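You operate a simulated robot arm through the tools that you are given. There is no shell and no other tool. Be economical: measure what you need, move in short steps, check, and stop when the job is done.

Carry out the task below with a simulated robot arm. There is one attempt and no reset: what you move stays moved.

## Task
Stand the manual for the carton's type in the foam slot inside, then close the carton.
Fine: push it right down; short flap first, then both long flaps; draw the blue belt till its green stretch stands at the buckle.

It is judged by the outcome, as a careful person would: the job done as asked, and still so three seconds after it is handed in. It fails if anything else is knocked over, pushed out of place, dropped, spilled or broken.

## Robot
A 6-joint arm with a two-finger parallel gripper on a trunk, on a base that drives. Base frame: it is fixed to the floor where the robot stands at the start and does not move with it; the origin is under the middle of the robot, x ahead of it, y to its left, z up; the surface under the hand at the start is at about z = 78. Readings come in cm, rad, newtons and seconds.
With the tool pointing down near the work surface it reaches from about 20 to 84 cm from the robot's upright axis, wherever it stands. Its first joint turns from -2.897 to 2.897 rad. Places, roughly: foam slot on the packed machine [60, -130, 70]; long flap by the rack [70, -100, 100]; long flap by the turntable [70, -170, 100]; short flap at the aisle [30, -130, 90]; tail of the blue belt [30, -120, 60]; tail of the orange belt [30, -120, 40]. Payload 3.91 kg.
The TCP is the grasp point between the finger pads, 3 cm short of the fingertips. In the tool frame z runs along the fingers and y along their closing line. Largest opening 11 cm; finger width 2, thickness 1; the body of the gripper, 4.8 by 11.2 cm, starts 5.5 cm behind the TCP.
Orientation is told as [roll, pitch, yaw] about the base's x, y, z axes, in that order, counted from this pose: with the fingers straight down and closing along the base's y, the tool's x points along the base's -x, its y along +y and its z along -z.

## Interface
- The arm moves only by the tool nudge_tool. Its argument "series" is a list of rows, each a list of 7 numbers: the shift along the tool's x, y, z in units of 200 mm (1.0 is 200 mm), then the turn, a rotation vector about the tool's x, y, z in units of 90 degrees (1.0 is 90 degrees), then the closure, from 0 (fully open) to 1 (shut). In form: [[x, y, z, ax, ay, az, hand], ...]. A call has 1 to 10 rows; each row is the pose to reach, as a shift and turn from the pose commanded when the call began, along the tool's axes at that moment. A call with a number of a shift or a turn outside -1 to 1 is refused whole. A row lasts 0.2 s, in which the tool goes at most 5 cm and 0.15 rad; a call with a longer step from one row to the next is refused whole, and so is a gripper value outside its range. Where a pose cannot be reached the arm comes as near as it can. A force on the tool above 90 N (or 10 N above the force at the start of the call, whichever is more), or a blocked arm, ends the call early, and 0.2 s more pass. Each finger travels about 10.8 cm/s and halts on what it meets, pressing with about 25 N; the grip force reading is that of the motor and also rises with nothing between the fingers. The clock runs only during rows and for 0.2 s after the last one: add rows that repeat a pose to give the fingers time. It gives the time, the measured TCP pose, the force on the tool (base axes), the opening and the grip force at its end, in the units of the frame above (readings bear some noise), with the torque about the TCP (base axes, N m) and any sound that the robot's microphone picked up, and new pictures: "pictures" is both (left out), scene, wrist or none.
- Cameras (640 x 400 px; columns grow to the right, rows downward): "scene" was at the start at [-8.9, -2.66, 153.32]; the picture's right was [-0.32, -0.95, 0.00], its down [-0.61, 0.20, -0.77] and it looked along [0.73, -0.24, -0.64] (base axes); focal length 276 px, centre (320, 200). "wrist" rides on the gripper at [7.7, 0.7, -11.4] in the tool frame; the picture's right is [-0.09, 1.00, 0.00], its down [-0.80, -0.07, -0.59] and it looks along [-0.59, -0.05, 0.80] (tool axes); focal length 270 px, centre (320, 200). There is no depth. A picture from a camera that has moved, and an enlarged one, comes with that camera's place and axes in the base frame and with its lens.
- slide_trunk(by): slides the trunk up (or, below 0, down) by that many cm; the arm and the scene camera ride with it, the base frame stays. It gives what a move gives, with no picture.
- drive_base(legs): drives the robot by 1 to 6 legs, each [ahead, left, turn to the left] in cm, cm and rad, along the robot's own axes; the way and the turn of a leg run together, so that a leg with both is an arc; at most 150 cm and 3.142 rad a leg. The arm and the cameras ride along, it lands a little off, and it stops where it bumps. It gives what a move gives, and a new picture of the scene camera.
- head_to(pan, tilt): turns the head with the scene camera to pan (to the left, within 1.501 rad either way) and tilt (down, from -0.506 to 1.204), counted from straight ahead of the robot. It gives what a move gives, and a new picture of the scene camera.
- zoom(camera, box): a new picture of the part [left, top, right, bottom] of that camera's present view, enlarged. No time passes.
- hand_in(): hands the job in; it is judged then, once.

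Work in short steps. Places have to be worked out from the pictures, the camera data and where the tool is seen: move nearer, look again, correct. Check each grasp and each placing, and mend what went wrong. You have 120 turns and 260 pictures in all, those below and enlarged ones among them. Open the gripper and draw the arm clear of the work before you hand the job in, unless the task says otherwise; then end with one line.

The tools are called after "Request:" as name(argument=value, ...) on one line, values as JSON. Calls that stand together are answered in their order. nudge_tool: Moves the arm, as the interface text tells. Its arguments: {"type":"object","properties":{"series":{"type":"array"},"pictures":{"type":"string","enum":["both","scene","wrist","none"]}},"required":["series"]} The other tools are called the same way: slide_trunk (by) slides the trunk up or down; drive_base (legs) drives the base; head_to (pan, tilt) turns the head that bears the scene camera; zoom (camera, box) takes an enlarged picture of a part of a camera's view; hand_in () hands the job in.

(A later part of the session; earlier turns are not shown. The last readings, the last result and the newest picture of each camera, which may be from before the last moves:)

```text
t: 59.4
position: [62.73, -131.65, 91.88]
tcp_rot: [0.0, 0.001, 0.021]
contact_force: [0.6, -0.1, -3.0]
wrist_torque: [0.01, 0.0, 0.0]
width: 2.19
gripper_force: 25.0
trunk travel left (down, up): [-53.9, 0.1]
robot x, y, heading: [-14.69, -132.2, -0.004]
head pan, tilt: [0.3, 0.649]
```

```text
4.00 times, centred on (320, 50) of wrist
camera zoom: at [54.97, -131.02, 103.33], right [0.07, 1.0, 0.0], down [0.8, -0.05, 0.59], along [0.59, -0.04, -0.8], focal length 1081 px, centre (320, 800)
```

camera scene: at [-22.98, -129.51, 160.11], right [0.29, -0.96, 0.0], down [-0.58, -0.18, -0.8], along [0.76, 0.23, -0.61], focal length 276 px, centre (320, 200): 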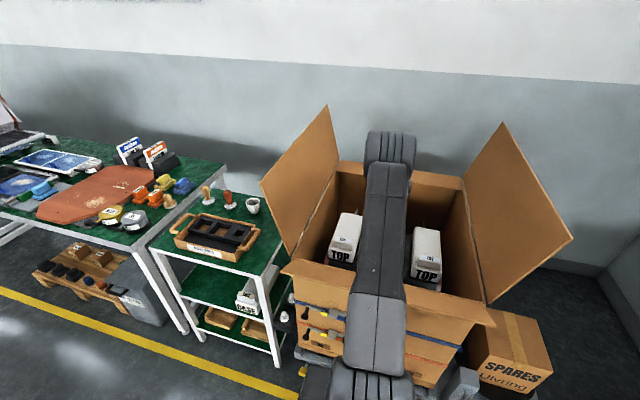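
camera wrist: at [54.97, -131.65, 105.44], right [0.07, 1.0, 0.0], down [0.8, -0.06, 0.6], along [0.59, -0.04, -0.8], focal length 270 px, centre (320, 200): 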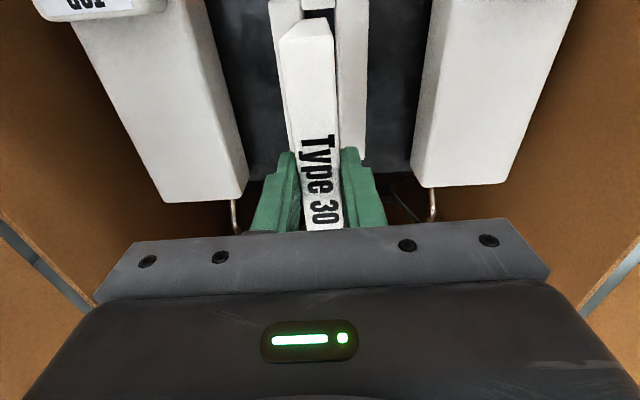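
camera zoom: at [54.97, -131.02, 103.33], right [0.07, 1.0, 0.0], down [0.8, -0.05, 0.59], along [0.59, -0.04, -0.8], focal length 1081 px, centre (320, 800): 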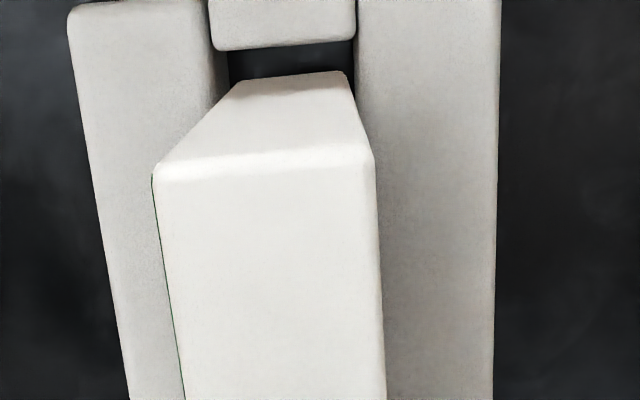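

Lateral alignment is good; I shift 0.3 cm toward the aisle and insert 6 cm gently.

Request:
nudge_tool(series=[[0.015, 0.0, 0.05, 0, 0, 0, 0.95], [0.015, 0.0, 0.1, 0, 0, 0, 0.95], [0.015, 0.0, 0.15, 0, 0, 0, 0.95], [0.015, 0.0, 0.2, 0, 0, 0, 0.95], [0.015, 0.0, 0.25, 0, 0, 0, 0.95], [0.015, 0.0, 0.3, 0, 0, 0, 0.95]], pictures="wrist")

```text
t: 60.8
position: [62.43, -131.57, 85.96]
tcp_rot: [0.0, 0.001, 0.021]
contact_force: [0.3, 0.2, -2.9]
wrist_torque: [0.01, -0.01, -0.02]
width: 2.2
gripper_force: 24.7
trunk travel left (down, up): [-53.9, 0.1]
robot x, y, heading: [-14.13, -131.98, -0.0]
head pan, tilt: [0.3, 0.649]
camera wrist: at [54.75, -130.99, 97.49], right [0.07, 1.0, 0.0], down [0.8, -0.05, 0.59], along [0.59, -0.04, -0.8], focal length 270 px, centre (320, 200)
```

wrist: 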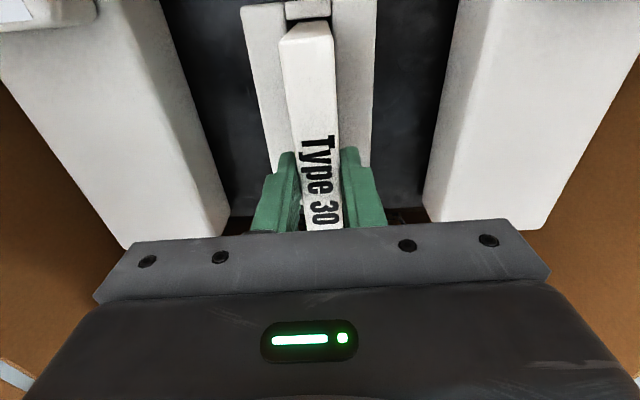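

No contact force; continue down in small steps.

Request:
nudge_tool(series=[[0, 0, 0.04, 0, 0, 0, 0.95], [0, 0, 0.08, 0, 0, 0, 0.95], [0, 0, 0.12, 0, 0, 0, 0.95], [0, 0, 0.16, 0, 0, 0, 0.95], [0, 0, 0.2, 0, 0, 0, 0.95], [0, 0, 0.24, 0, 0, 0, 0.95], [0, 0, 0.28, 0, 0, 0, 0.95]], pictures="wrist")

Request:
zoom(camera="wrist", box=[200, 0, 440, 150])

```text
t: 62.4
position: [62.17, -131.72, 80.41]
tcp_rot: [0.001, 0.002, 0.02]
contact_force: [-0.1, 2.6, 21.1]
wrist_torque: [0.24, -0.16, 0.05]
width: 2.13
gripper_force: 25.4
trunk travel left (down, up): [-53.9, 0.1]
robot x, y, heading: [-14.46, -131.79, -0.0]
head pan, tilt: [0.3, 0.649]
camera wrist: at [54.47, -131.13, 92.01], right [0.07, 1.0, 0.0], down [0.8, -0.05, 0.59], along [0.59, -0.04, -0.8], focal length 270 px, centre (320, 200)
```

wrist: 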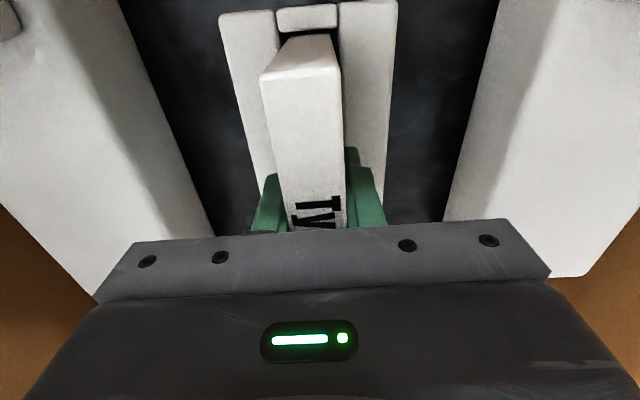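

```text
2.67 times, centred on (320, 75) of wrist
camera zoom: at [54.47, -131.13, 92.01], right [0.07, 1.0, 0.0], down [0.8, -0.05, 0.59], along [0.59, -0.04, -0.8], focal length 721 px, centre (320, 533)
```

zoom: 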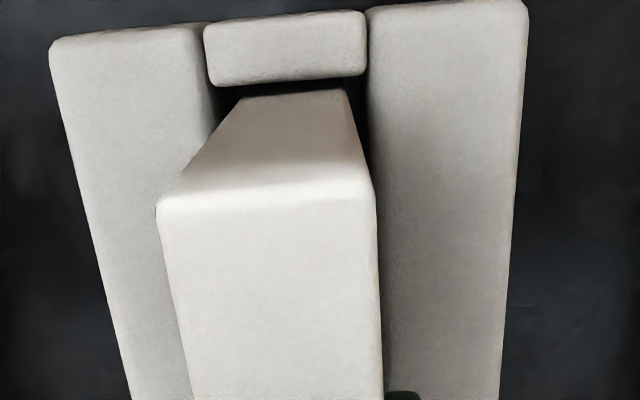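

Contact at 21 N: the manual has slid up in the grip, seemingly lodged a few cm in the slot. I open a little, rise, and look at it.

Request:
nudge_tool(series=[[0, 0, -0.02, 0, 0, 0, 0.9], [0, 0, -0.02, 0, 0, 0, 0.7], [0, 0, -0.02, 0, 0, 0, 0.6], [0, 0, -0.15, 0, 0, 0, 0.55], [0, 0, -0.35, 0, 0, 0, 0.55], [0, 0, -0.55, 0, 0, 0, 0.55], [0, 0, -0.75, 0, 0, 0, 0.55]])

Request:
zoom(camera="wrist", box=[200, 60, 440, 210])

```text
t: 64.0
position: [62.25, -131.82, 95.57]
tcp_rot: [0.0, 0.0, 0.02]
contact_force: [0.1, -0.1, 0.4]
wrist_torque: [0.01, 0.0, 0.01]
width: 4.96
gripper_force: 0.0
trunk travel left (down, up): [-53.9, 0.1]
robot x, y, heading: [-14.67, -132.07, -0.005]
head pan, tilt: [0.3, 0.649]
camera scene: at [-23.23, -129.52, 160.1], right [0.29, -0.96, 0.0], down [-0.58, -0.18, -0.8], along [0.76, 0.23, -0.6], focal length 276 px, centre (320, 200)
camera wrist: at [54.73, -131.3, 106.99], right [0.07, 1.0, 0.0], down [0.8, -0.05, 0.59], along [0.59, -0.04, -0.8], focal length 270 px, centre (320, 200)
```

scene: 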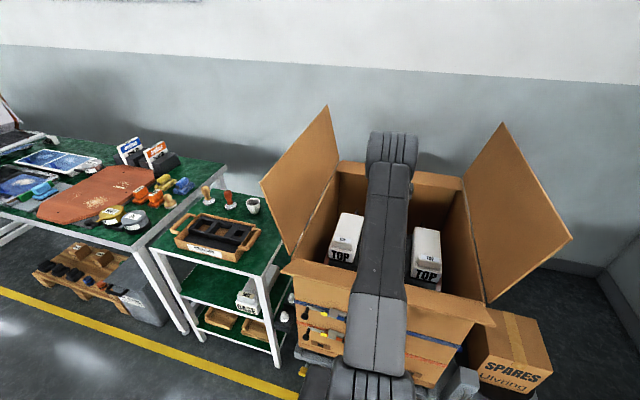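
wrist: 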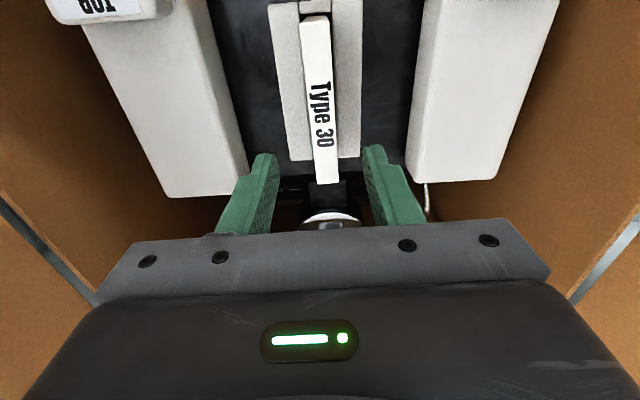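

```text
2.67 times, centred on (320, 135) of wrist
camera zoom: at [54.73, -131.3, 106.99], right [0.07, 1.0, 0.0], down [0.8, -0.05, 0.59], along [0.59, -0.04, -0.8], focal length 721 px, centre (320, 373)
```

zoom: 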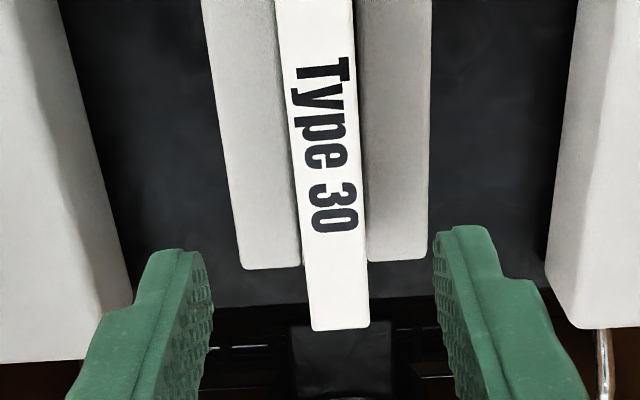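

It stands in the slot, ~8 cm proud. I close the fingers and push down on its top.

Request:
nudge_tool(series=[[0, 0, 0, 0, 0, 0, 0.8], [0, 0, 0, 0, 0, 0, 1], [0, 0, 0.2, 0, 0, 0, 1], [0, 0, 0.38, 0, 0, 0, 1], [0, 0, 0.44, 0, 0, 0, 1], [0, 0, 0.5, 0, 0, 0, 1], [0, 0, 0.56, 0, 0, 0, 1], [0, 0, 0.62, 0, 0, 0, 1], [0, 0, 0.68, 0, 0, 0, 1]], pictures="wrist")

```text
t: 65.5
position: [62.98, -131.83, 87.43]
tcp_rot: [-0.002, -0.035, 0.023]
contact_force: [-3.8, -0.1, 40.1]
wrist_torque: [-0.01, 0.43, 0.09]
width: 0.0
gripper_force: 24.8
trunk travel left (down, up): [-53.9, 0.1]
robot x, y, heading: [-14.62, -132.1, 0.002]
head pan, tilt: [0.3, 0.649]
stopped in row 7: the force on the tool passed its limit at 98 N (the readings are from after the stop); the commanded pose is now the measured one
camera wrist: at [54.95, -131.2, 98.74], right [0.07, 1.0, 0.0], down [0.78, -0.05, 0.62], along [0.62, -0.04, -0.78], focal length 270 px, centre (320, 200)
```

wrist: 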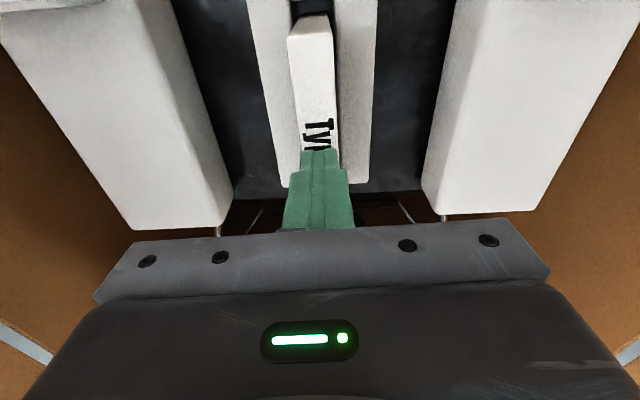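

The push met a hard stop at 98 N with the top at z≈84.4; I must check whether it is seated on the bottom. I rise, retract and view it from the front between the open fingers.

Request:
nudge_tool(series=[[0, 0, -0.2, 0, 0.02, 0, 1], [0, 0, -0.4, 0, 0.02, 0, 0.7], [0, 0, -0.6, 0, 0.02, 0, 0.3], [0.2, 0, -0.6, 0, 0.02, 0, 0], [0.4, 0, -0.6, 0, 0.02, 0, 0], [0.6, 0, -0.6, 0, 0.02, 0, 0], [0.8, 0, -0.6, 0, 0.02, 0, 0], [1.0, 0, -0.6, 0, 0.02, 0, 0]], pictures="wrist")

Request:
zoom(camera="wrist", box=[240, 50, 400, 150])

```text
t: 67.3
position: [42.87, -132.34, 98.17]
tcp_rot: [-0.001, 0.011, 0.022]
contact_force: [-0.1, 1.3, 0.2]
wrist_torque: [0.01, 0.0, 0.02]
width: 11.03
gripper_force: 0.1
trunk travel left (down, up): [-53.9, 0.1]
robot x, y, heading: [-14.6, -132.1, -0.001]
head pan, tilt: [0.3, 0.649]
camera wrist: at [35.33, -131.76, 109.72], right [0.07, 1.0, 0.0], down [0.81, -0.05, 0.59], along [0.58, -0.04, -0.81], focal length 270 px, centre (320, 200)
```

wrist: 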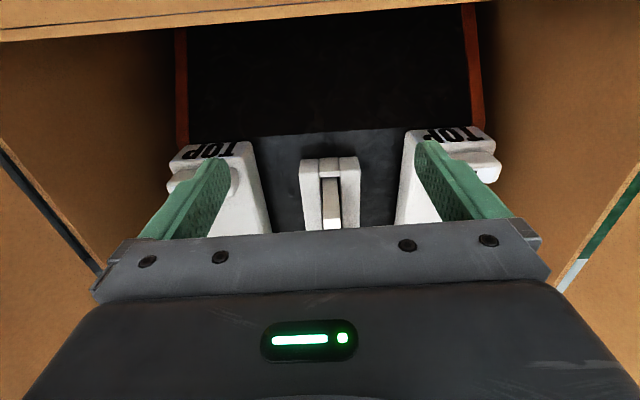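

```text
4.00 times, centred on (320, 100) of wrist
camera zoom: at [35.33, -131.76, 109.72], right [0.07, 1.0, 0.0], down [0.81, -0.05, 0.59], along [0.58, -0.04, -0.81], focal length 1081 px, centre (320, 600)
```

zoom: 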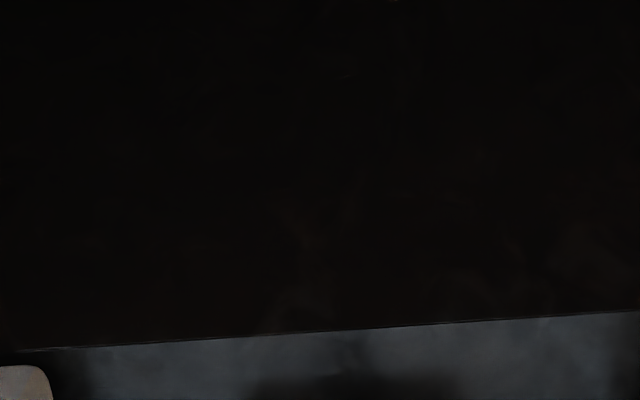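

Enlarge the right spot.

Request:
zoom(camera="wrist", box=[264, 145, 392, 235])

```text
4.44 times, centred on (328, 190) of wrist
camera zoom: at [35.33, -131.76, 109.72], right [0.07, 1.0, 0.0], down [0.81, -0.05, 0.59], along [0.58, -0.04, -0.81], focal length 1201 px, centre (284, 244)
```

zoom: 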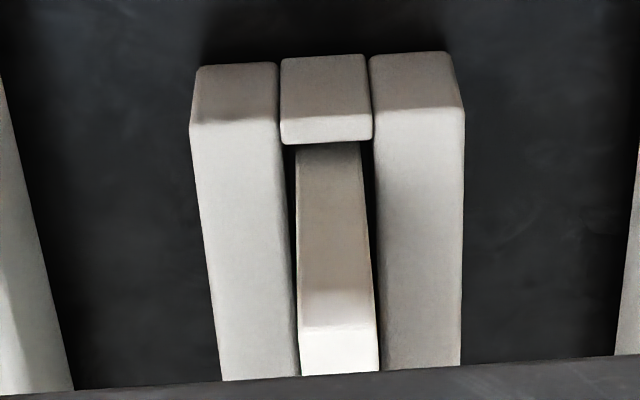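

The manual stands snug in the slot with its foot on the machine (foam about 4.5 cm high), so it is seated. Now I raise the hand, back off and turn for a look at the flaps and belts.

Request:
nudge_tool(series=[[0, 0, -0.2, 0, -0.007, 0, 0.5], [0, 0, -0.4, 0, -0.007, 0, 1], [0, 0, -0.6, 0, -0.007, 0, 1]], pictures="none")

Request:
drive_base(legs=[[-40, 0, 0], [0, 0, 0.8]])

Request:
head_to(pan=-0.8, tilt=0.7)

Request:
zoom(camera="scene", box=[240, 120, 480, 270])

```text
t: 68.1
position: [42.97, -132.25, 110.1]
tcp_rot: [-0.002, 0.001, 0.023]
contact_force: [0.1, 0.5, 0.7]
wrist_torque: [0.0, 0.0, -0.03]
width: 0.0
gripper_force: 25.0
trunk travel left (down, up): [-53.9, 0.1]
robot x, y, heading: [-14.47, -132.26, -0.004]
head pan, tilt: [0.3, 0.649]
```

```text
t: 72.7
position: [-14.86, -90.25, 109.86]
tcp_rot: [-0.002, -0.001, 0.839]
contact_force: [0.0, 0.8, 0.6]
wrist_torque: [0.0, -0.01, 0.0]
width: 0.0
gripper_force: 24.8
trunk travel left (down, up): [-53.9, 0.1]
robot x, y, heading: [-53.9, -132.28, 0.819]
head pan, tilt: [0.3, 0.649]
camera scene: at [-62.02, -136.78, 160.11], right [0.9, -0.44, 0.0], down [-0.26, -0.54, -0.8], along [0.35, 0.72, -0.6], focal length 276 px, centre (320, 200)
```

scene: 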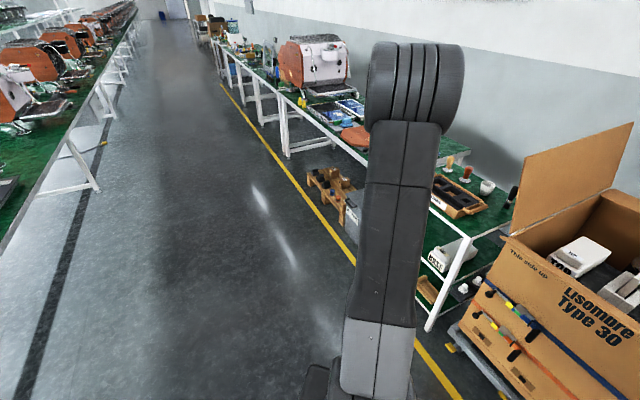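

```text
t: 74.0
position: [-14.77, -90.3, 110.01]
tcp_rot: [-0.001, 0.0, 0.842]
contact_force: [0.2, -0.1, 0.5]
wrist_torque: [0.01, 0.03, 0.02]
width: 0.01
gripper_force: 25.1
trunk travel left (down, up): [-53.9, 0.1]
robot x, y, heading: [-54.58, -132.15, 0.821]
head pan, tilt: [-0.799, 0.7]
camera scene: at [-57.31, -144.42, 159.67], right [0.02, -1.0, 0.0], down [-0.64, -0.01, -0.76], along [0.76, 0.02, -0.64], focal length 276 px, centre (320, 200)
```

scene: 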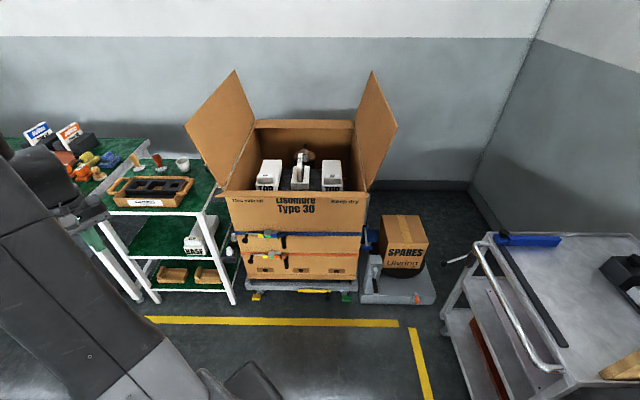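

```text
2.67 times, centred on (360, 195) of scene
camera zoom: at [-57.31, -144.42, 159.67], right [0.02, -1.0, 0.0], down [-0.64, -0.01, -0.76], along [0.76, 0.02, -0.64], focal length 735 px, centre (213, 213)
```

zoom: 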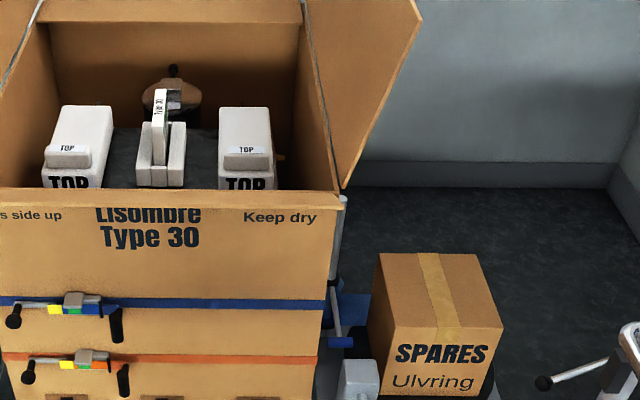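

I enlarge the short flap's edges to determine its tilt.

Request:
zoom(camera="scene", box=[210, 165, 290, 215])

Request:
zoom(camera="scene", box=[320, 165, 400, 215])

Request:
zoom(camera="scene", box=[220, 220, 316, 280])

```text
8.00 times, centred on (250, 190) of scene
camera zoom: at [-57.31, -144.42, 159.67], right [0.02, -1.0, 0.0], down [-0.64, -0.01, -0.76], along [0.76, 0.02, -0.64], focal length 2204 px, centre (880, 280)
```

zoom: 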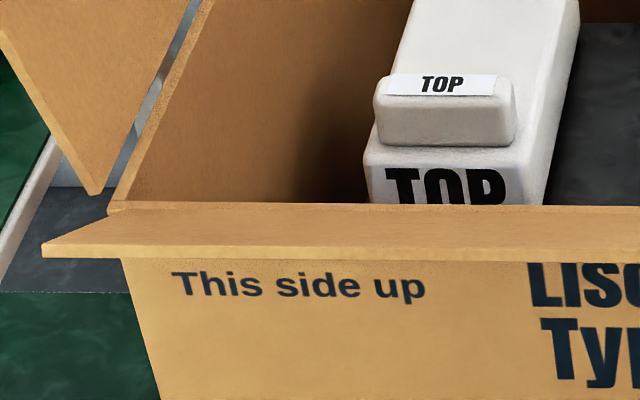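

```text
8.00 times, centred on (360, 190) of scene
camera zoom: at [-57.31, -144.42, 159.67], right [0.02, -1.0, 0.0], down [-0.64, -0.01, -0.76], along [0.76, 0.02, -0.64], focal length 2204 px, centre (0, 280)
```

zoom: 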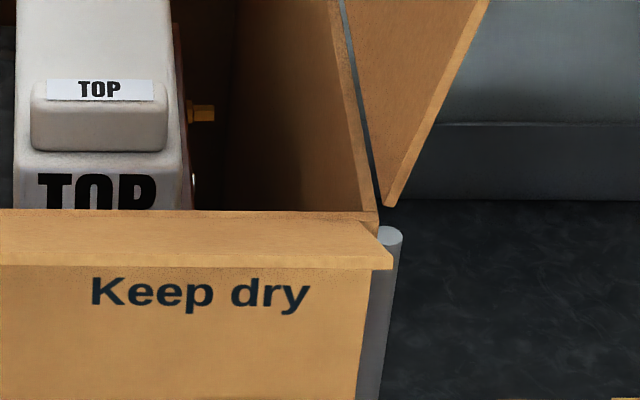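

```text
6.67 times, centred on (268, 250) of scene
camera zoom: at [-57.31, -144.42, 159.67], right [0.02, -1.0, 0.0], down [-0.64, -0.01, -0.76], along [0.76, 0.02, -0.64], focal length 1837 px, centre (667, -133)
```

zoom: 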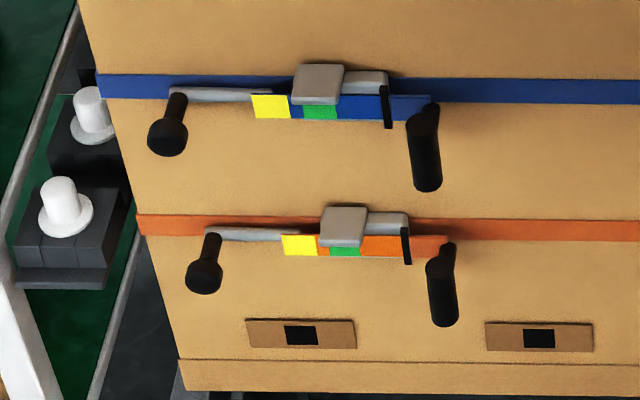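

Short flap: hinge x≈35, z≈86 (y -100…-162), outer edge x≈28, z≈89. Long flaps lean outward ~13°, tops at z≈115. I go back to heading 0 at x≈-33 to lift the short flap with closed fingers.

Request:
drive_base(legs=[[0, 0, -0.82], [20, 0, 0]])

Request:
head_to(pan=0.35, tilt=0.75)

```text
t: 77.8
position: [23.64, -133.15, 109.96]
tcp_rot: [-0.002, 0.003, 0.012]
contact_force: [-0.5, -0.6, -0.1]
wrist_torque: [-0.01, 0.02, 0.0]
width: 0.02
gripper_force: 25.4
trunk travel left (down, up): [-53.9, 0.1]
robot x, y, heading: [-33.98, -132.49, -0.013]
head pan, tilt: [-0.799, 0.7]
camera scene: at [-44.93, -138.35, 159.68], right [-0.72, -0.69, 0.0], down [-0.44, 0.47, -0.76], along [0.53, -0.55, -0.64], focal length 276 px, centre (320, 200)
```

scene: 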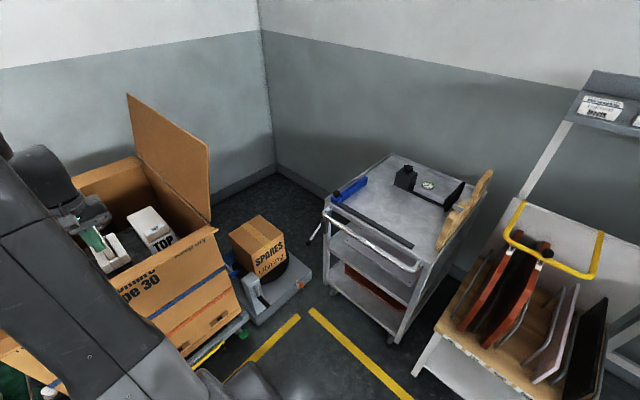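

```text
t: 79.2
position: [23.59, -133.2, 110.04]
tcp_rot: [-0.002, 0.0, 0.012]
contact_force: [-0.9, -0.2, 0.2]
wrist_torque: [0.01, -0.02, 0.0]
width: 0.0
gripper_force: 25.2
trunk travel left (down, up): [-53.9, 0.1]
robot x, y, heading: [-34.26, -132.28, -0.009]
head pan, tilt: [0.351, 0.75]
camera scene: at [-43.09, -129.44, 159.25], right [0.33, -0.94, 0.0], down [-0.64, -0.23, -0.73], along [0.69, 0.24, -0.68], focal length 276 px, centre (320, 200)
```

scene: 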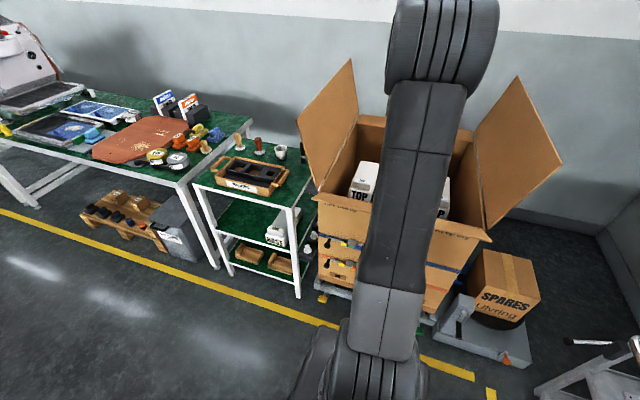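

I move the closed hand to x≈20 in front of the flap and lower it to z≈90.

Request:
nudge_tool(series=[[0.15, -0.05, 0, 0, 0, 0, 1], [0.15, -0.05, 0.2, 0, 0, 0, 1], [0.15, -0.05, 0.4, 0, 0, 0, 1], [0.15, -0.05, 0.6, 0, 0, 0, 1], [0.15, -0.05, 0.8, 0, 0, 0, 1], [0.15, -0.05, 1.0, 0, 0, 0, 1]], pictures="wrist")

```text
t: 80.6
position: [20.67, -134.23, 89.93]
tcp_rot: [-0.001, -0.002, 0.013]
contact_force: [0.5, 1.1, -0.2]
wrist_torque: [0.0, 0.0, -0.01]
width: 0.01
gripper_force: 25.3
trunk travel left (down, up): [-53.9, 0.1]
robot x, y, heading: [-33.96, -132.6, -0.007]
head pan, tilt: [0.351, 0.75]
camera wrist: at [12.89, -133.54, 101.37], right [0.08, 1.0, 0.0], down [0.8, -0.06, 0.59], along [0.59, -0.05, -0.8], focal length 270 px, centre (320, 200)
```

wrist: 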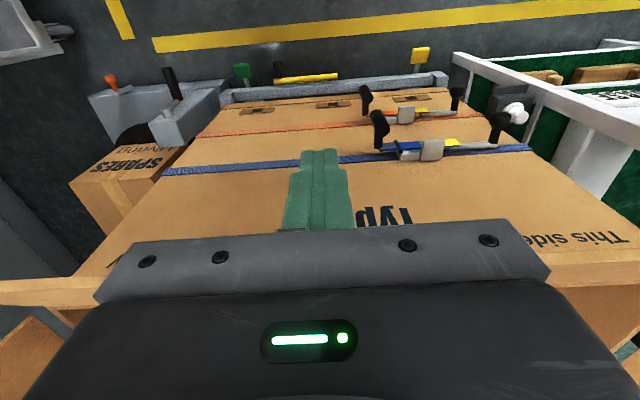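

Now I push forward under the flap edge and over the rim.

Request:
nudge_tool(series=[[-0.15, 0, 0.075, 0, 0, 0, 1], [-0.28, 0, 0.075, 0, 0, 0, 1], [-0.4, 0, 0.05, 0, 0, 0, 1], [-0.52, 0, -0.02, 0, 0, 0, 1], [-0.66, 0, -0.07, 0, 0, 0, 1], [-0.8, 0, -0.07, 0, 0, 0, 1], [-0.92, 0, -0.07, 0, 0, 0, 1]])

```text
t: 81.2
position: [23.77, -134.31, 88.82]
tcp_rot: [-0.003, 0.029, 0.008]
contact_force: [-44.0, -0.1, 27.3]
wrist_torque: [-0.14, -1.97, -0.31]
width: 0.02
gripper_force: 25.4
trunk travel left (down, up): [-53.9, 0.1]
robot x, y, heading: [-34.41, -132.05, -0.009]
head pan, tilt: [0.351, 0.75]
stopped in row 3: the force on the tool passed its limit at 105 N (the readings are from after the stop); the commanded pose is now the measured one
camera scene: at [-44.24, -129.37, 159.23], right [0.33, -0.94, 0.0], down [-0.64, -0.23, -0.74], along [0.69, 0.24, -0.68], focal length 276 px, centre (320, 200)
camera wrist: at [16.51, -133.62, 100.54], right [0.08, 1.0, 0.0], down [0.82, -0.06, 0.57], along [0.57, -0.05, -0.82], focal length 270 px, centre (320, 200)
```

scene: 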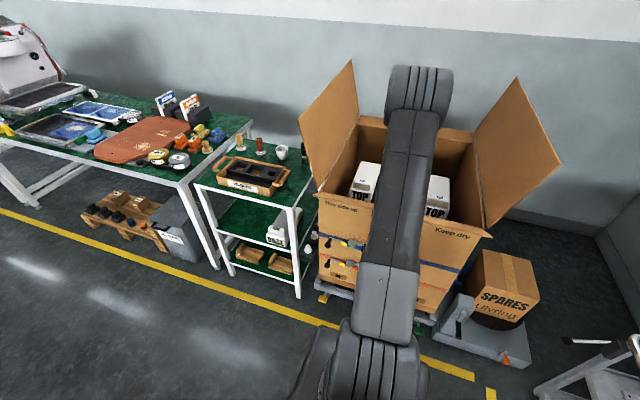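
wrist: 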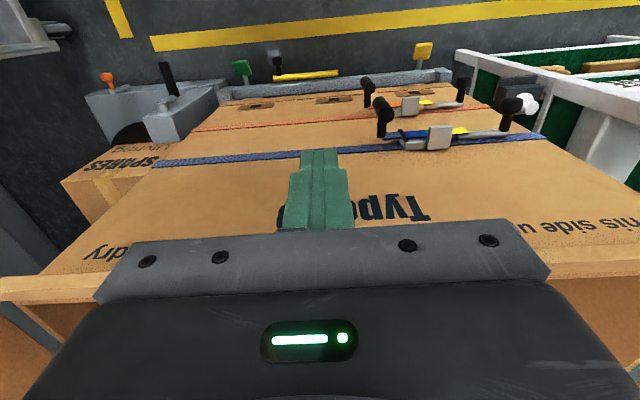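

The push jammed: the flap edge (about z 92) wants to rise along with the finger. I follow its arc instead: up and inward around the hinge.

Request:
nudge_tool(series=[[0.0, 0, -0.05, 0, -0.018, 0, 1], [-0.1, 0, -0.16, 0, -0.018, 0, 1], [-0.24, 0, -0.24, 0, -0.018, 0, 1], [-0.39, 0, -0.29, 0, -0.018, 0, 1], [-0.55, 0, -0.31, 0, -0.018, 0, 1], [-0.7, 0, -0.29, 0, -0.018, 0, 1], [-0.84, 0, -0.22, 0, -0.018, 0, 1]])

```text
t: 82.8
position: [41.88, -134.24, 92.32]
tcp_rot: [-0.002, -0.007, 0.01]
contact_force: [0.3, 0.6, 0.5]
wrist_torque: [0.0, 0.0, 0.0]
width: 0.0
gripper_force: 24.9
trunk travel left (down, up): [-53.9, 0.1]
robot x, y, heading: [-33.97, -132.55, -0.014]
head pan, tilt: [0.351, 0.75]
camera scene: at [-43.13, -129.42, 159.26], right [0.33, -0.94, 0.0], down [-0.64, -0.23, -0.73], along [0.69, 0.24, -0.68], focal length 276 px, centre (320, 200)
camera wrist: at [34.1, -133.52, 103.86], right [0.08, 1.0, 0.0], down [0.8, -0.06, 0.6], along [0.6, -0.05, -0.8], focal length 270 px, centre (320, 200)
```

scene: 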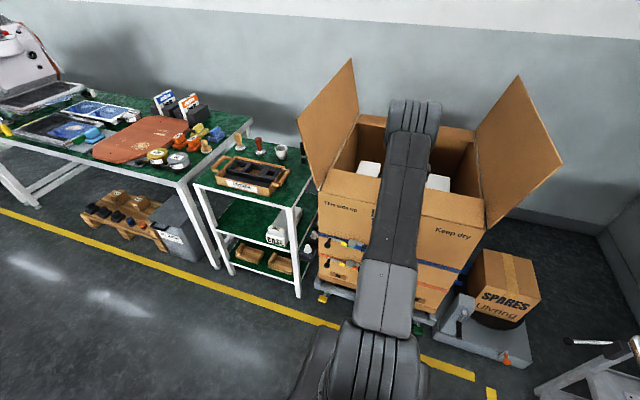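
wrist: 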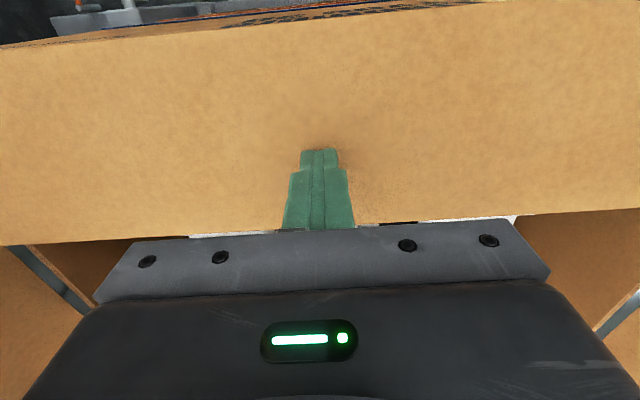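

The flap folded in. I press it gently down toward the rim level and look.

Request:
nudge_tool(series=[[0.0, 0, 0.05, 0, 0, 0, 1], [0.0, 0, 0.1, 0, 0, 0, 1], [0, 0, 0.13, 0, 0, 0, 1], [0, 0, -0.1, 0, 0, 0, 1], [0, 0, -0.35, 0, 0, 0, 1], [0, 0, -0.6, 0, 0, 0, 1], [0, 0, -0.85, 0, 0, 0, 1]])

```text
t: 84.4
position: [41.91, -134.07, 109.48]
tcp_rot: [0.0, -0.007, 0.01]
contact_force: [-0.7, -0.1, 0.3]
wrist_torque: [-0.01, 0.0, -0.02]
width: 0.01
gripper_force: 24.7
trunk travel left (down, up): [-53.9, 0.1]
robot x, y, heading: [-34.08, -131.8, -0.009]
head pan, tilt: [0.351, 0.75]
camera scene: at [-43.29, -129.43, 159.24], right [0.33, -0.94, 0.0], down [-0.64, -0.23, -0.73], along [0.69, 0.24, -0.68], focal length 276 px, centre (320, 200)
camera wrist: at [34.13, -133.47, 120.97], right [0.08, 1.0, 0.0], down [0.8, -0.06, 0.6], along [0.6, -0.05, -0.8], focal length 270 px, centre (320, 200)
```

scene: 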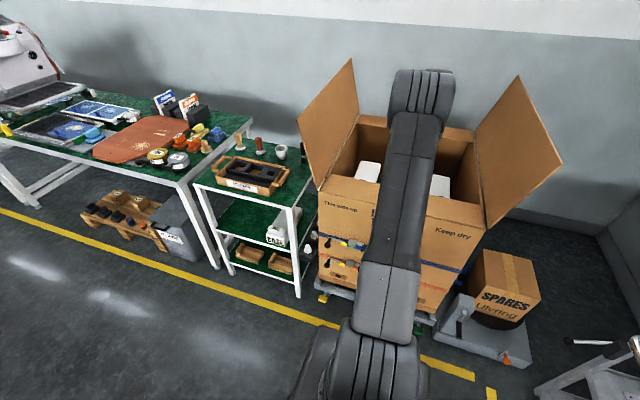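
wrist: 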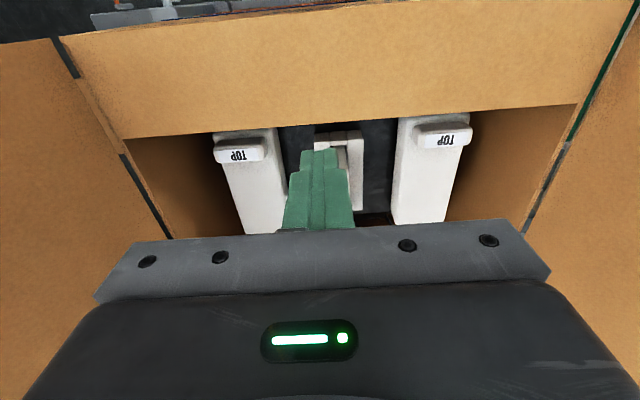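

The short flap lies flat at rim level (z≈86). Next the rack-side flap: I back out, drive left to y≈-82, and approach beside its outer face at height.

Request:
drive_base(legs=[[-24, 0, 0.01], [0, 50, 0]])

Request:
nudge_tool(series=[[0, 0, 0, 0, 0, 0.09, 1], [0, 0, 0, 0, 0, 0.18, 1], [0, 0, 0, 0, 0, 0.27, 1], [0, 0, 0, 0, 0, 0.36, 1], [0, 0, 0, 0, 0, 0.45, 1], [0, 0, 0, 0, 0, 0.54, 1], [0, 0, 0, 0, 0, 0.63, 1], [0, 0, 0, 0, 0, 0.72, 1], [0, 0, 0, 0, 0, 0.81, 1], [0, 0, 0, 0, 0, 0.9, 1]], pictures="none")

Request:
head_to(pan=-0.5, tilt=0.7)

```text
t: 88.7
position: [17.86, -83.01, 109.41]
tcp_rot: [-0.001, -0.004, 0.018]
contact_force: [0.3, 0.5, -0.5]
wrist_torque: [-0.03, -0.02, 0.0]
width: 0.0
gripper_force: 24.7
trunk travel left (down, up): [-53.9, 0.1]
robot x, y, heading: [-57.92, -81.84, -0.001]
head pan, tilt: [0.351, 0.75]
camera scene: at [-67.38, -78.88, 159.25], right [0.34, -0.94, 0.0], down [-0.64, -0.23, -0.73], along [0.69, 0.25, -0.68], focal length 276 px, centre (320, 200)
```

scene: 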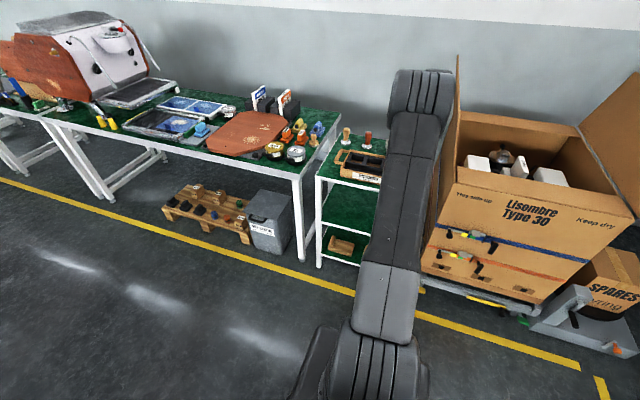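

```text
t: 90.9
position: [17.77, -82.94, 109.32]
tcp_rot: [0.006, -0.003, -1.4]
contact_force: [0.6, -0.5, 0.2]
wrist_torque: [-0.01, -0.02, 0.01]
width: 0.02
gripper_force: 24.8
trunk travel left (down, up): [-53.9, 0.1]
robot x, y, heading: [-58.54, -81.6, -0.001]
head pan, tilt: [0.351, 0.75]
```

```text
t: 92.1
position: [17.8, -82.92, 109.41]
tcp_rot: [0.006, -0.002, -1.394]
contact_force: [0.0, -1.2, 0.1]
wrist_torque: [-0.02, -0.04, 0.02]
width: 0.0
gripper_force: 24.9
trunk travel left (down, up): [-53.9, 0.1]
robot x, y, heading: [-58.14, -81.81, -0.004]
head pan, tilt: [-0.499, 0.7]
camera scene: at [-67.71, -85.84, 159.67], right [-0.48, -0.88, 0.0], down [-0.57, 0.31, -0.76], along [0.67, -0.37, -0.64], focal length 276 px, centre (320, 200)
```

scene: 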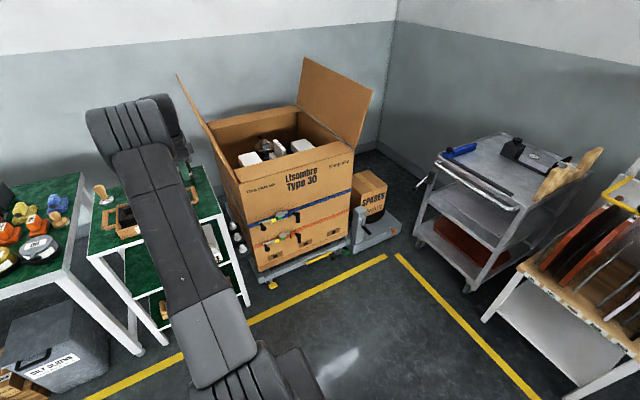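

Hand is turned. I drive ahead 44 cm so the hand stands beside the flap's middle.

Request:
drive_base(legs=[[44, 0, 0]])

Request:
zoom(camera="wrist", box=[0, 0, 640, 400])

```text
t: 94.7
position: [61.19, -82.54, 109.33]
tcp_rot: [0.005, -0.002, -1.392]
contact_force: [0.2, -0.2, 0.3]
wrist_torque: [0.0, 0.0, -0.01]
width: 0.0
gripper_force: 25.0
trunk travel left (down, up): [-53.9, 0.1]
robot x, y, heading: [-14.98, -82.08, 0.001]
head pan, tilt: [-0.499, 0.7]
camera scene: at [-24.29, -85.88, 159.67], right [-0.48, -0.88, 0.0], down [-0.57, 0.31, -0.76], along [0.67, -0.36, -0.64], focal length 276 px, centre (320, 200)
```

scene: 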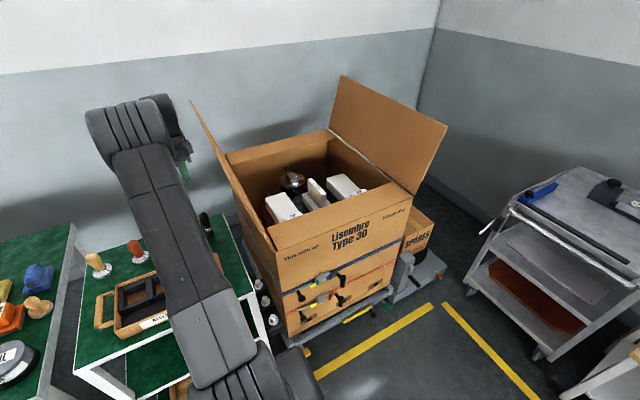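

```text
1.00 times, centred on (320, 200) of wrist (not enlarged: the box is as wide or as high as the picture)
camera zoom: at [60.45, -74.83, 120.85], right [1.0, 0.09, 0.0], down [0.07, -0.8, 0.6], along [0.06, -0.59, -0.8], focal length 270 px, centre (320, 200)
```

zoom: 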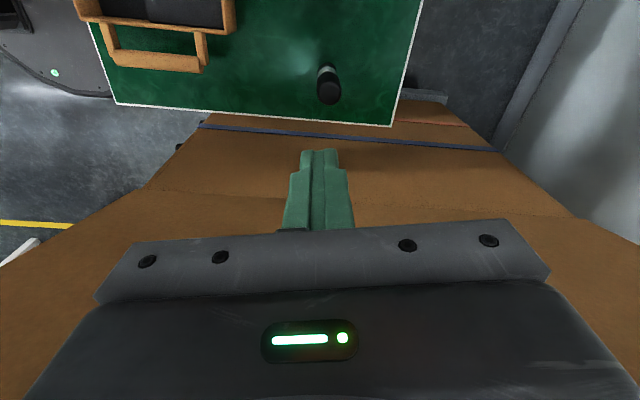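

Clear beside the flap. I raise 2 cm and push in -y until the flap is about upright.

Request:
nudge_tool(series=[[0, 0, -0.1, 0, 0, 0, 1], [-0.221, -0.04, -0.1, 0, 0, 0, 1], [-0.443, -0.08, -0.1, 0, 0, 0, 1], [-0.54, -0.097, -0.1, 0, 0, 0, 1], [-0.64, -0.115, -0.1, 0, 0, 0, 1], [-0.738, -0.134, -0.1, 0, 0, 0, 1], [-0.836, -0.151, -0.1, 0, 0, 0, 1]])

```text
t: 96.3
position: [61.07, -99.76, 111.62]
tcp_rot: [0.005, -0.001, -1.39]
contact_force: [0.3, -0.3, 0.2]
wrist_torque: [0.02, 0.01, 0.0]
width: 0.0
gripper_force: 25.0
trunk travel left (down, up): [-53.9, 0.1]
robot x, y, heading: [-15.12, -81.59, -0.001]
head pan, tilt: [-0.499, 0.7]
camera scene: at [-24.36, -85.92, 159.67], right [-0.48, -0.88, 0.0], down [-0.57, 0.31, -0.76], along [0.67, -0.36, -0.64], focal length 276 px, centre (320, 200)
camera wrist: at [60.38, -91.95, 122.98], right [1.0, 0.09, 0.01], down [0.07, -0.8, 0.6], along [0.06, -0.59, -0.8], focal length 270 px, centre (320, 200)
```

scene: 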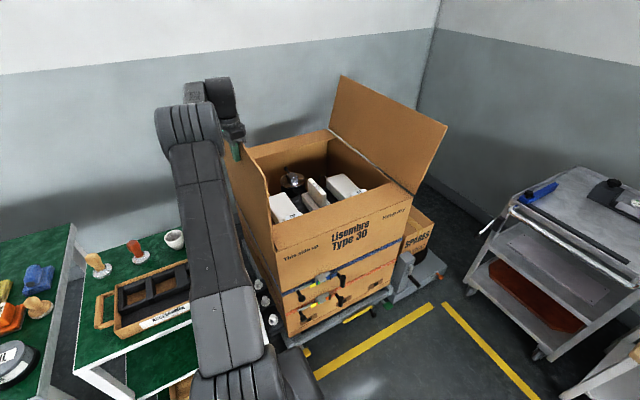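
wrist: 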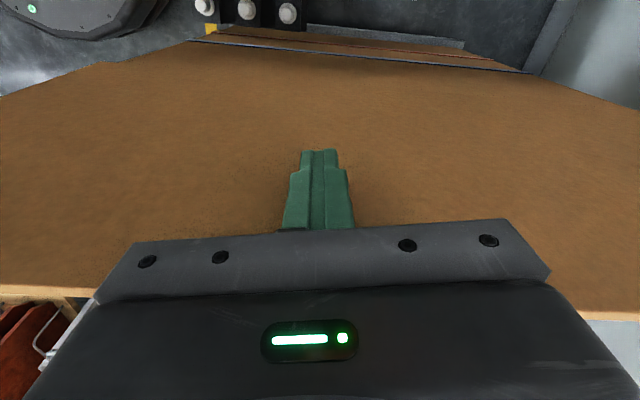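

Flap upright with no resistance. I continue along the arc, folding it in and down.

Request:
nudge_tool(series=[[-0.123, -0.022, 0.015, 0, 0, 0, 1], [-0.251, -0.045, 0.07, 0, 0, 0, 1], [-0.394, -0.071, 0.115, 0, 0, 0, 1], [-0.512, -0.093, 0.18, 0, 0, 0, 1], [-0.64, -0.116, 0.265, 0, 0, 0, 1], [-0.738, -0.134, 0.35, 0, 0, 0, 1], [-0.827, -0.15, 0.45, 0, 0, 0, 1], [-0.905, -0.164, 0.58, 0, 0, 0, 1], [-0.974, -0.176, 0.715, 0, 0, 0, 1], [-0.994, -0.18, 0.85, 0, 0, 0, 1]])

```text
t: 98.5
position: [60.82, -119.63, 94.41]
tcp_rot: [0.009, -0.005, -1.391]
contact_force: [-0.3, 0.0, 0.6]
wrist_torque: [-0.02, 0.03, -0.01]
width: 0.0
gripper_force: 24.7
out of reach, approached as far as the arm can: row 9, 10
trunk travel left (down, up): [-53.9, 0.1]
robot x, y, heading: [-14.83, -82.07, -0.002]
head pan, tilt: [-0.499, 0.7]
camera scene: at [-24.32, -85.91, 159.67], right [-0.48, -0.88, 0.0], down [-0.57, 0.31, -0.76], along [0.67, -0.36, -0.64], focal length 276 px, centre (320, 200)
camera wrist: at [60.03, -111.79, 105.8], right [1.0, 0.09, 0.01], down [0.07, -0.8, 0.6], along [0.06, -0.59, -0.8], focal length 270 px, centre (320, 200)
```

scene: 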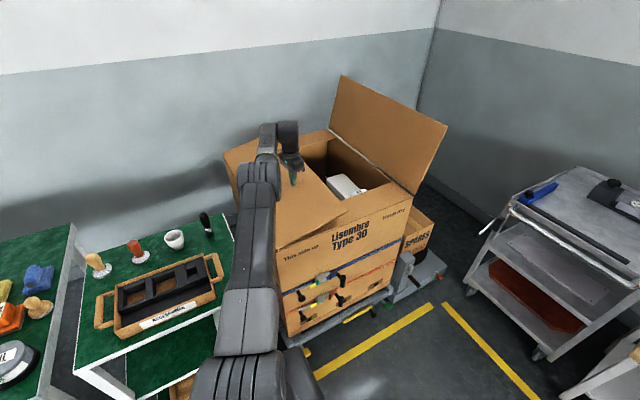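
wrist: 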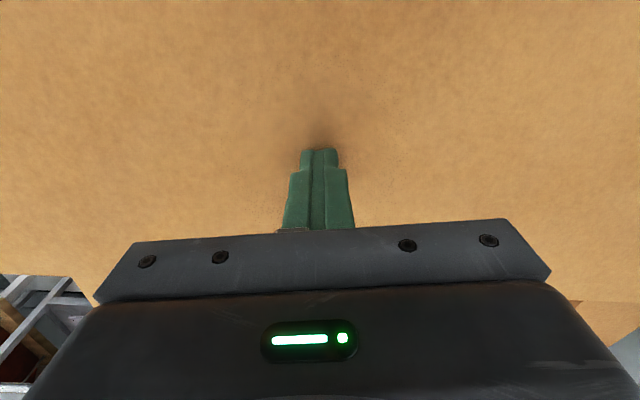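

Nearly down. I draw 6 cm nearer for reach and press down to rim level.

Request:
nudge_tool(series=[[0.026, -0.15, 0.03, 0, 0, 0, 1], [0.053, -0.295, 0.06, 0, 0, 0, 1], [0.053, -0.295, 0.12, 0, 0, 0, 1], [0.053, -0.295, 0.18, 0, 0, 0, 1], [0.053, -0.295, 0.24, 0, 0, 0, 1]])

```text
t: 99.7
position: [54.69, -119.43, 90.65]
tcp_rot: [0.015, -0.012, -1.391]
contact_force: [-2.0, 2.5, 48.0]
wrist_torque: [0.52, 0.2, -0.36]
width: 0.0
gripper_force: 24.9
trunk travel left (down, up): [-53.9, 0.1]
robot x, y, heading: [-14.81, -81.71, 0.005]
head pan, tilt: [-0.499, 0.7]
camera scene: at [-24.95, -85.55, 159.75], right [-0.48, -0.88, 0.0], down [-0.56, 0.31, -0.77], along [0.68, -0.37, -0.64], focal length 276 px, centre (320, 200)
camera wrist: at [53.8, -111.59, 102.07], right [1.0, 0.09, 0.02], down [0.06, -0.8, 0.6], along [0.07, -0.6, -0.8], focal length 270 px, centre (320, 200)
```

scene: 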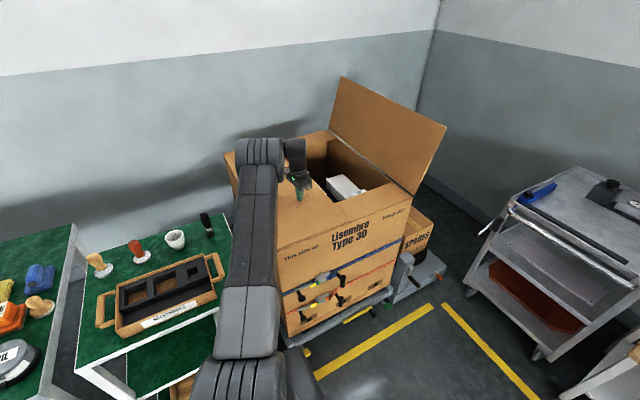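
wrist: 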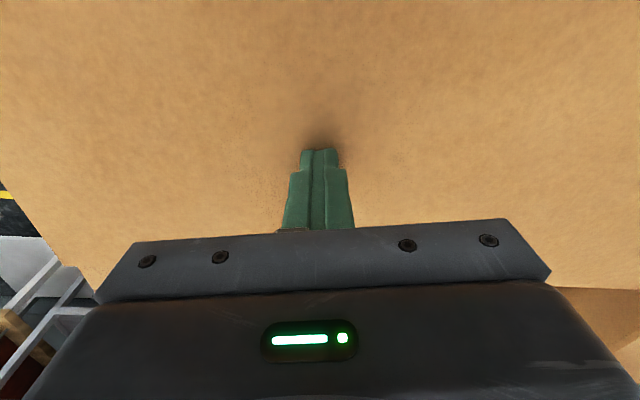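

Resistance at 48 N with the flap flat. I lift the hand away and check that it stays.

Request:
nudge_tool(series=[[0, 0, -0.2, 0, 0, 0, 1], [0, 0, -0.4, 0, 0, 0, 1], [0, 0, -0.6, 0, 0, 0, 1], [0, 0, -0.8, 0, 0, 0, 1], [0, 0, -1.0, 0, 0, 0, 1], [0.2, 0, -1.0, 0, 0, 0, 1], [0.4, 0, -1.0, 0, 0, 0, 1], [0.6, 0, -1.0, 0, 0, 0, 1], [0.8, 0, -1.0, 0, 0, 0, 1], [1.0, 0, -1.0, 0, 0, 0, 1]], pictures="scene")

```text
t: 101.9
position: [51.12, -99.84, 109.72]
tcp_rot: [0.006, -0.004, -1.39]
contact_force: [-0.2, 0.6, 0.0]
wrist_torque: [-0.03, -0.01, -0.03]
width: 0.0
gripper_force: 25.0
trunk travel left (down, up): [-53.9, 0.1]
robot x, y, heading: [-14.91, -81.82, -0.002]
head pan, tilt: [-0.499, 0.7]
camera scene: at [-24.4, -85.81, 159.67], right [-0.48, -0.88, 0.0], down [-0.57, 0.31, -0.77], along [0.67, -0.36, -0.64], focal length 276 px, centre (320, 200)
```

scene: 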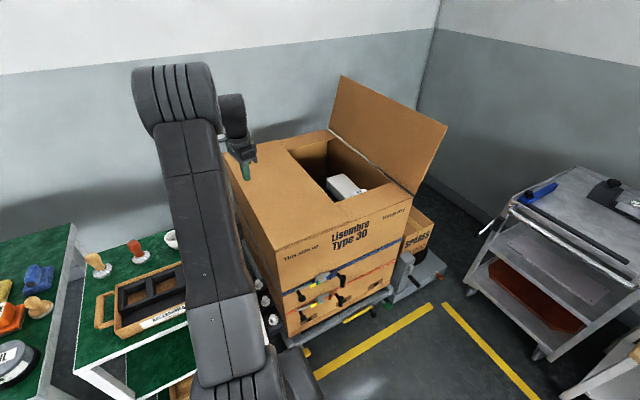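

Rack flap stays closed. I drive round to the turntable-side flap.

Request:
drive_base(legs=[[-45, 0, 0], [0, -84, 0], [45, 0, 0]])

Request:
head_to(pan=0.3, tilt=0.7)

Request:
zoom(camera="wrist", box=[0, 0, 640, 400])

```text
t: 111.1
position: [52.74, -184.98, 109.67]
tcp_rot: [0.006, -0.002, -1.392]
contact_force: [1.0, -0.3, -0.4]
wrist_torque: [-0.01, -0.01, 0.0]
width: 0.01
gripper_force: 25.1
trunk travel left (down, up): [-53.9, 0.1]
robot x, y, heading: [-13.26, -166.89, 0.001]
head pan, tilt: [-0.499, 0.7]
camera scene: at [-22.69, -170.83, 159.67], right [-0.48, -0.88, 0.0], down [-0.57, 0.31, -0.76], along [0.67, -0.37, -0.64], focal length 276 px, centre (320, 200)
```

scene: 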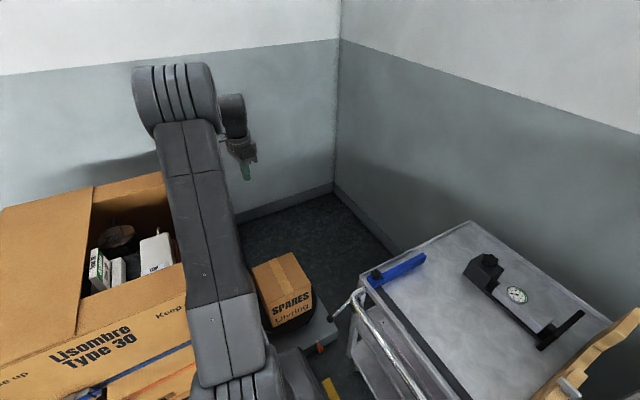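

```text
t: 112.3
position: [52.73, -184.9, 109.72]
tcp_rot: [0.006, -0.002, -1.393]
contact_force: [0.5, 0.1, 0.4]
wrist_torque: [0.01, 0.0, 0.01]
width: 0.0
gripper_force: 25.4
trunk travel left (down, up): [-53.9, 0.1]
robot x, y, heading: [-13.35, -166.9, 0.003]
head pan, tilt: [0.3, 0.7]
camera scene: at [-22.1, -164.26, 159.67], right [0.3, -0.96, 0.0], down [-0.62, -0.19, -0.76], along [0.73, 0.23, -0.64], focal length 276 px, centre (320, 200)
```

scene: 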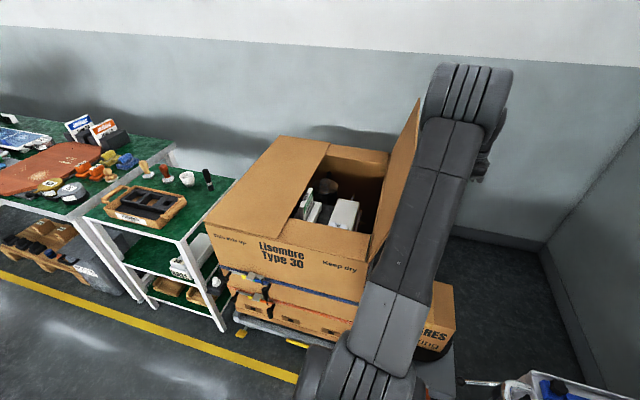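

```text
1.00 times, centred on (320, 200) of wrist (not enlarged: the box is as wide or as high as the picture)
camera zoom: at [52.02, -177.14, 121.16], right [1.0, 0.09, 0.01], down [0.07, -0.8, 0.6], along [0.06, -0.59, -0.8], focal length 270 px, centre (320, 200)
```

zoom: 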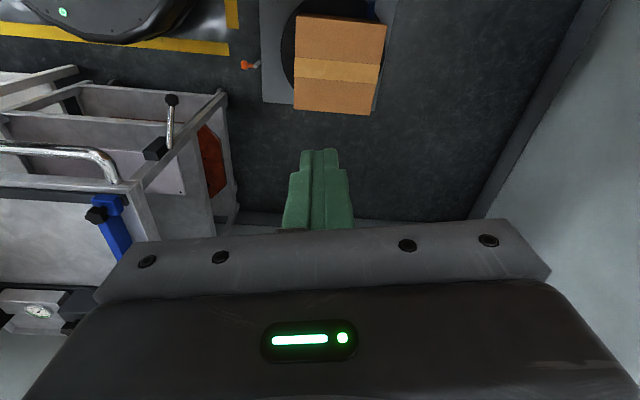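

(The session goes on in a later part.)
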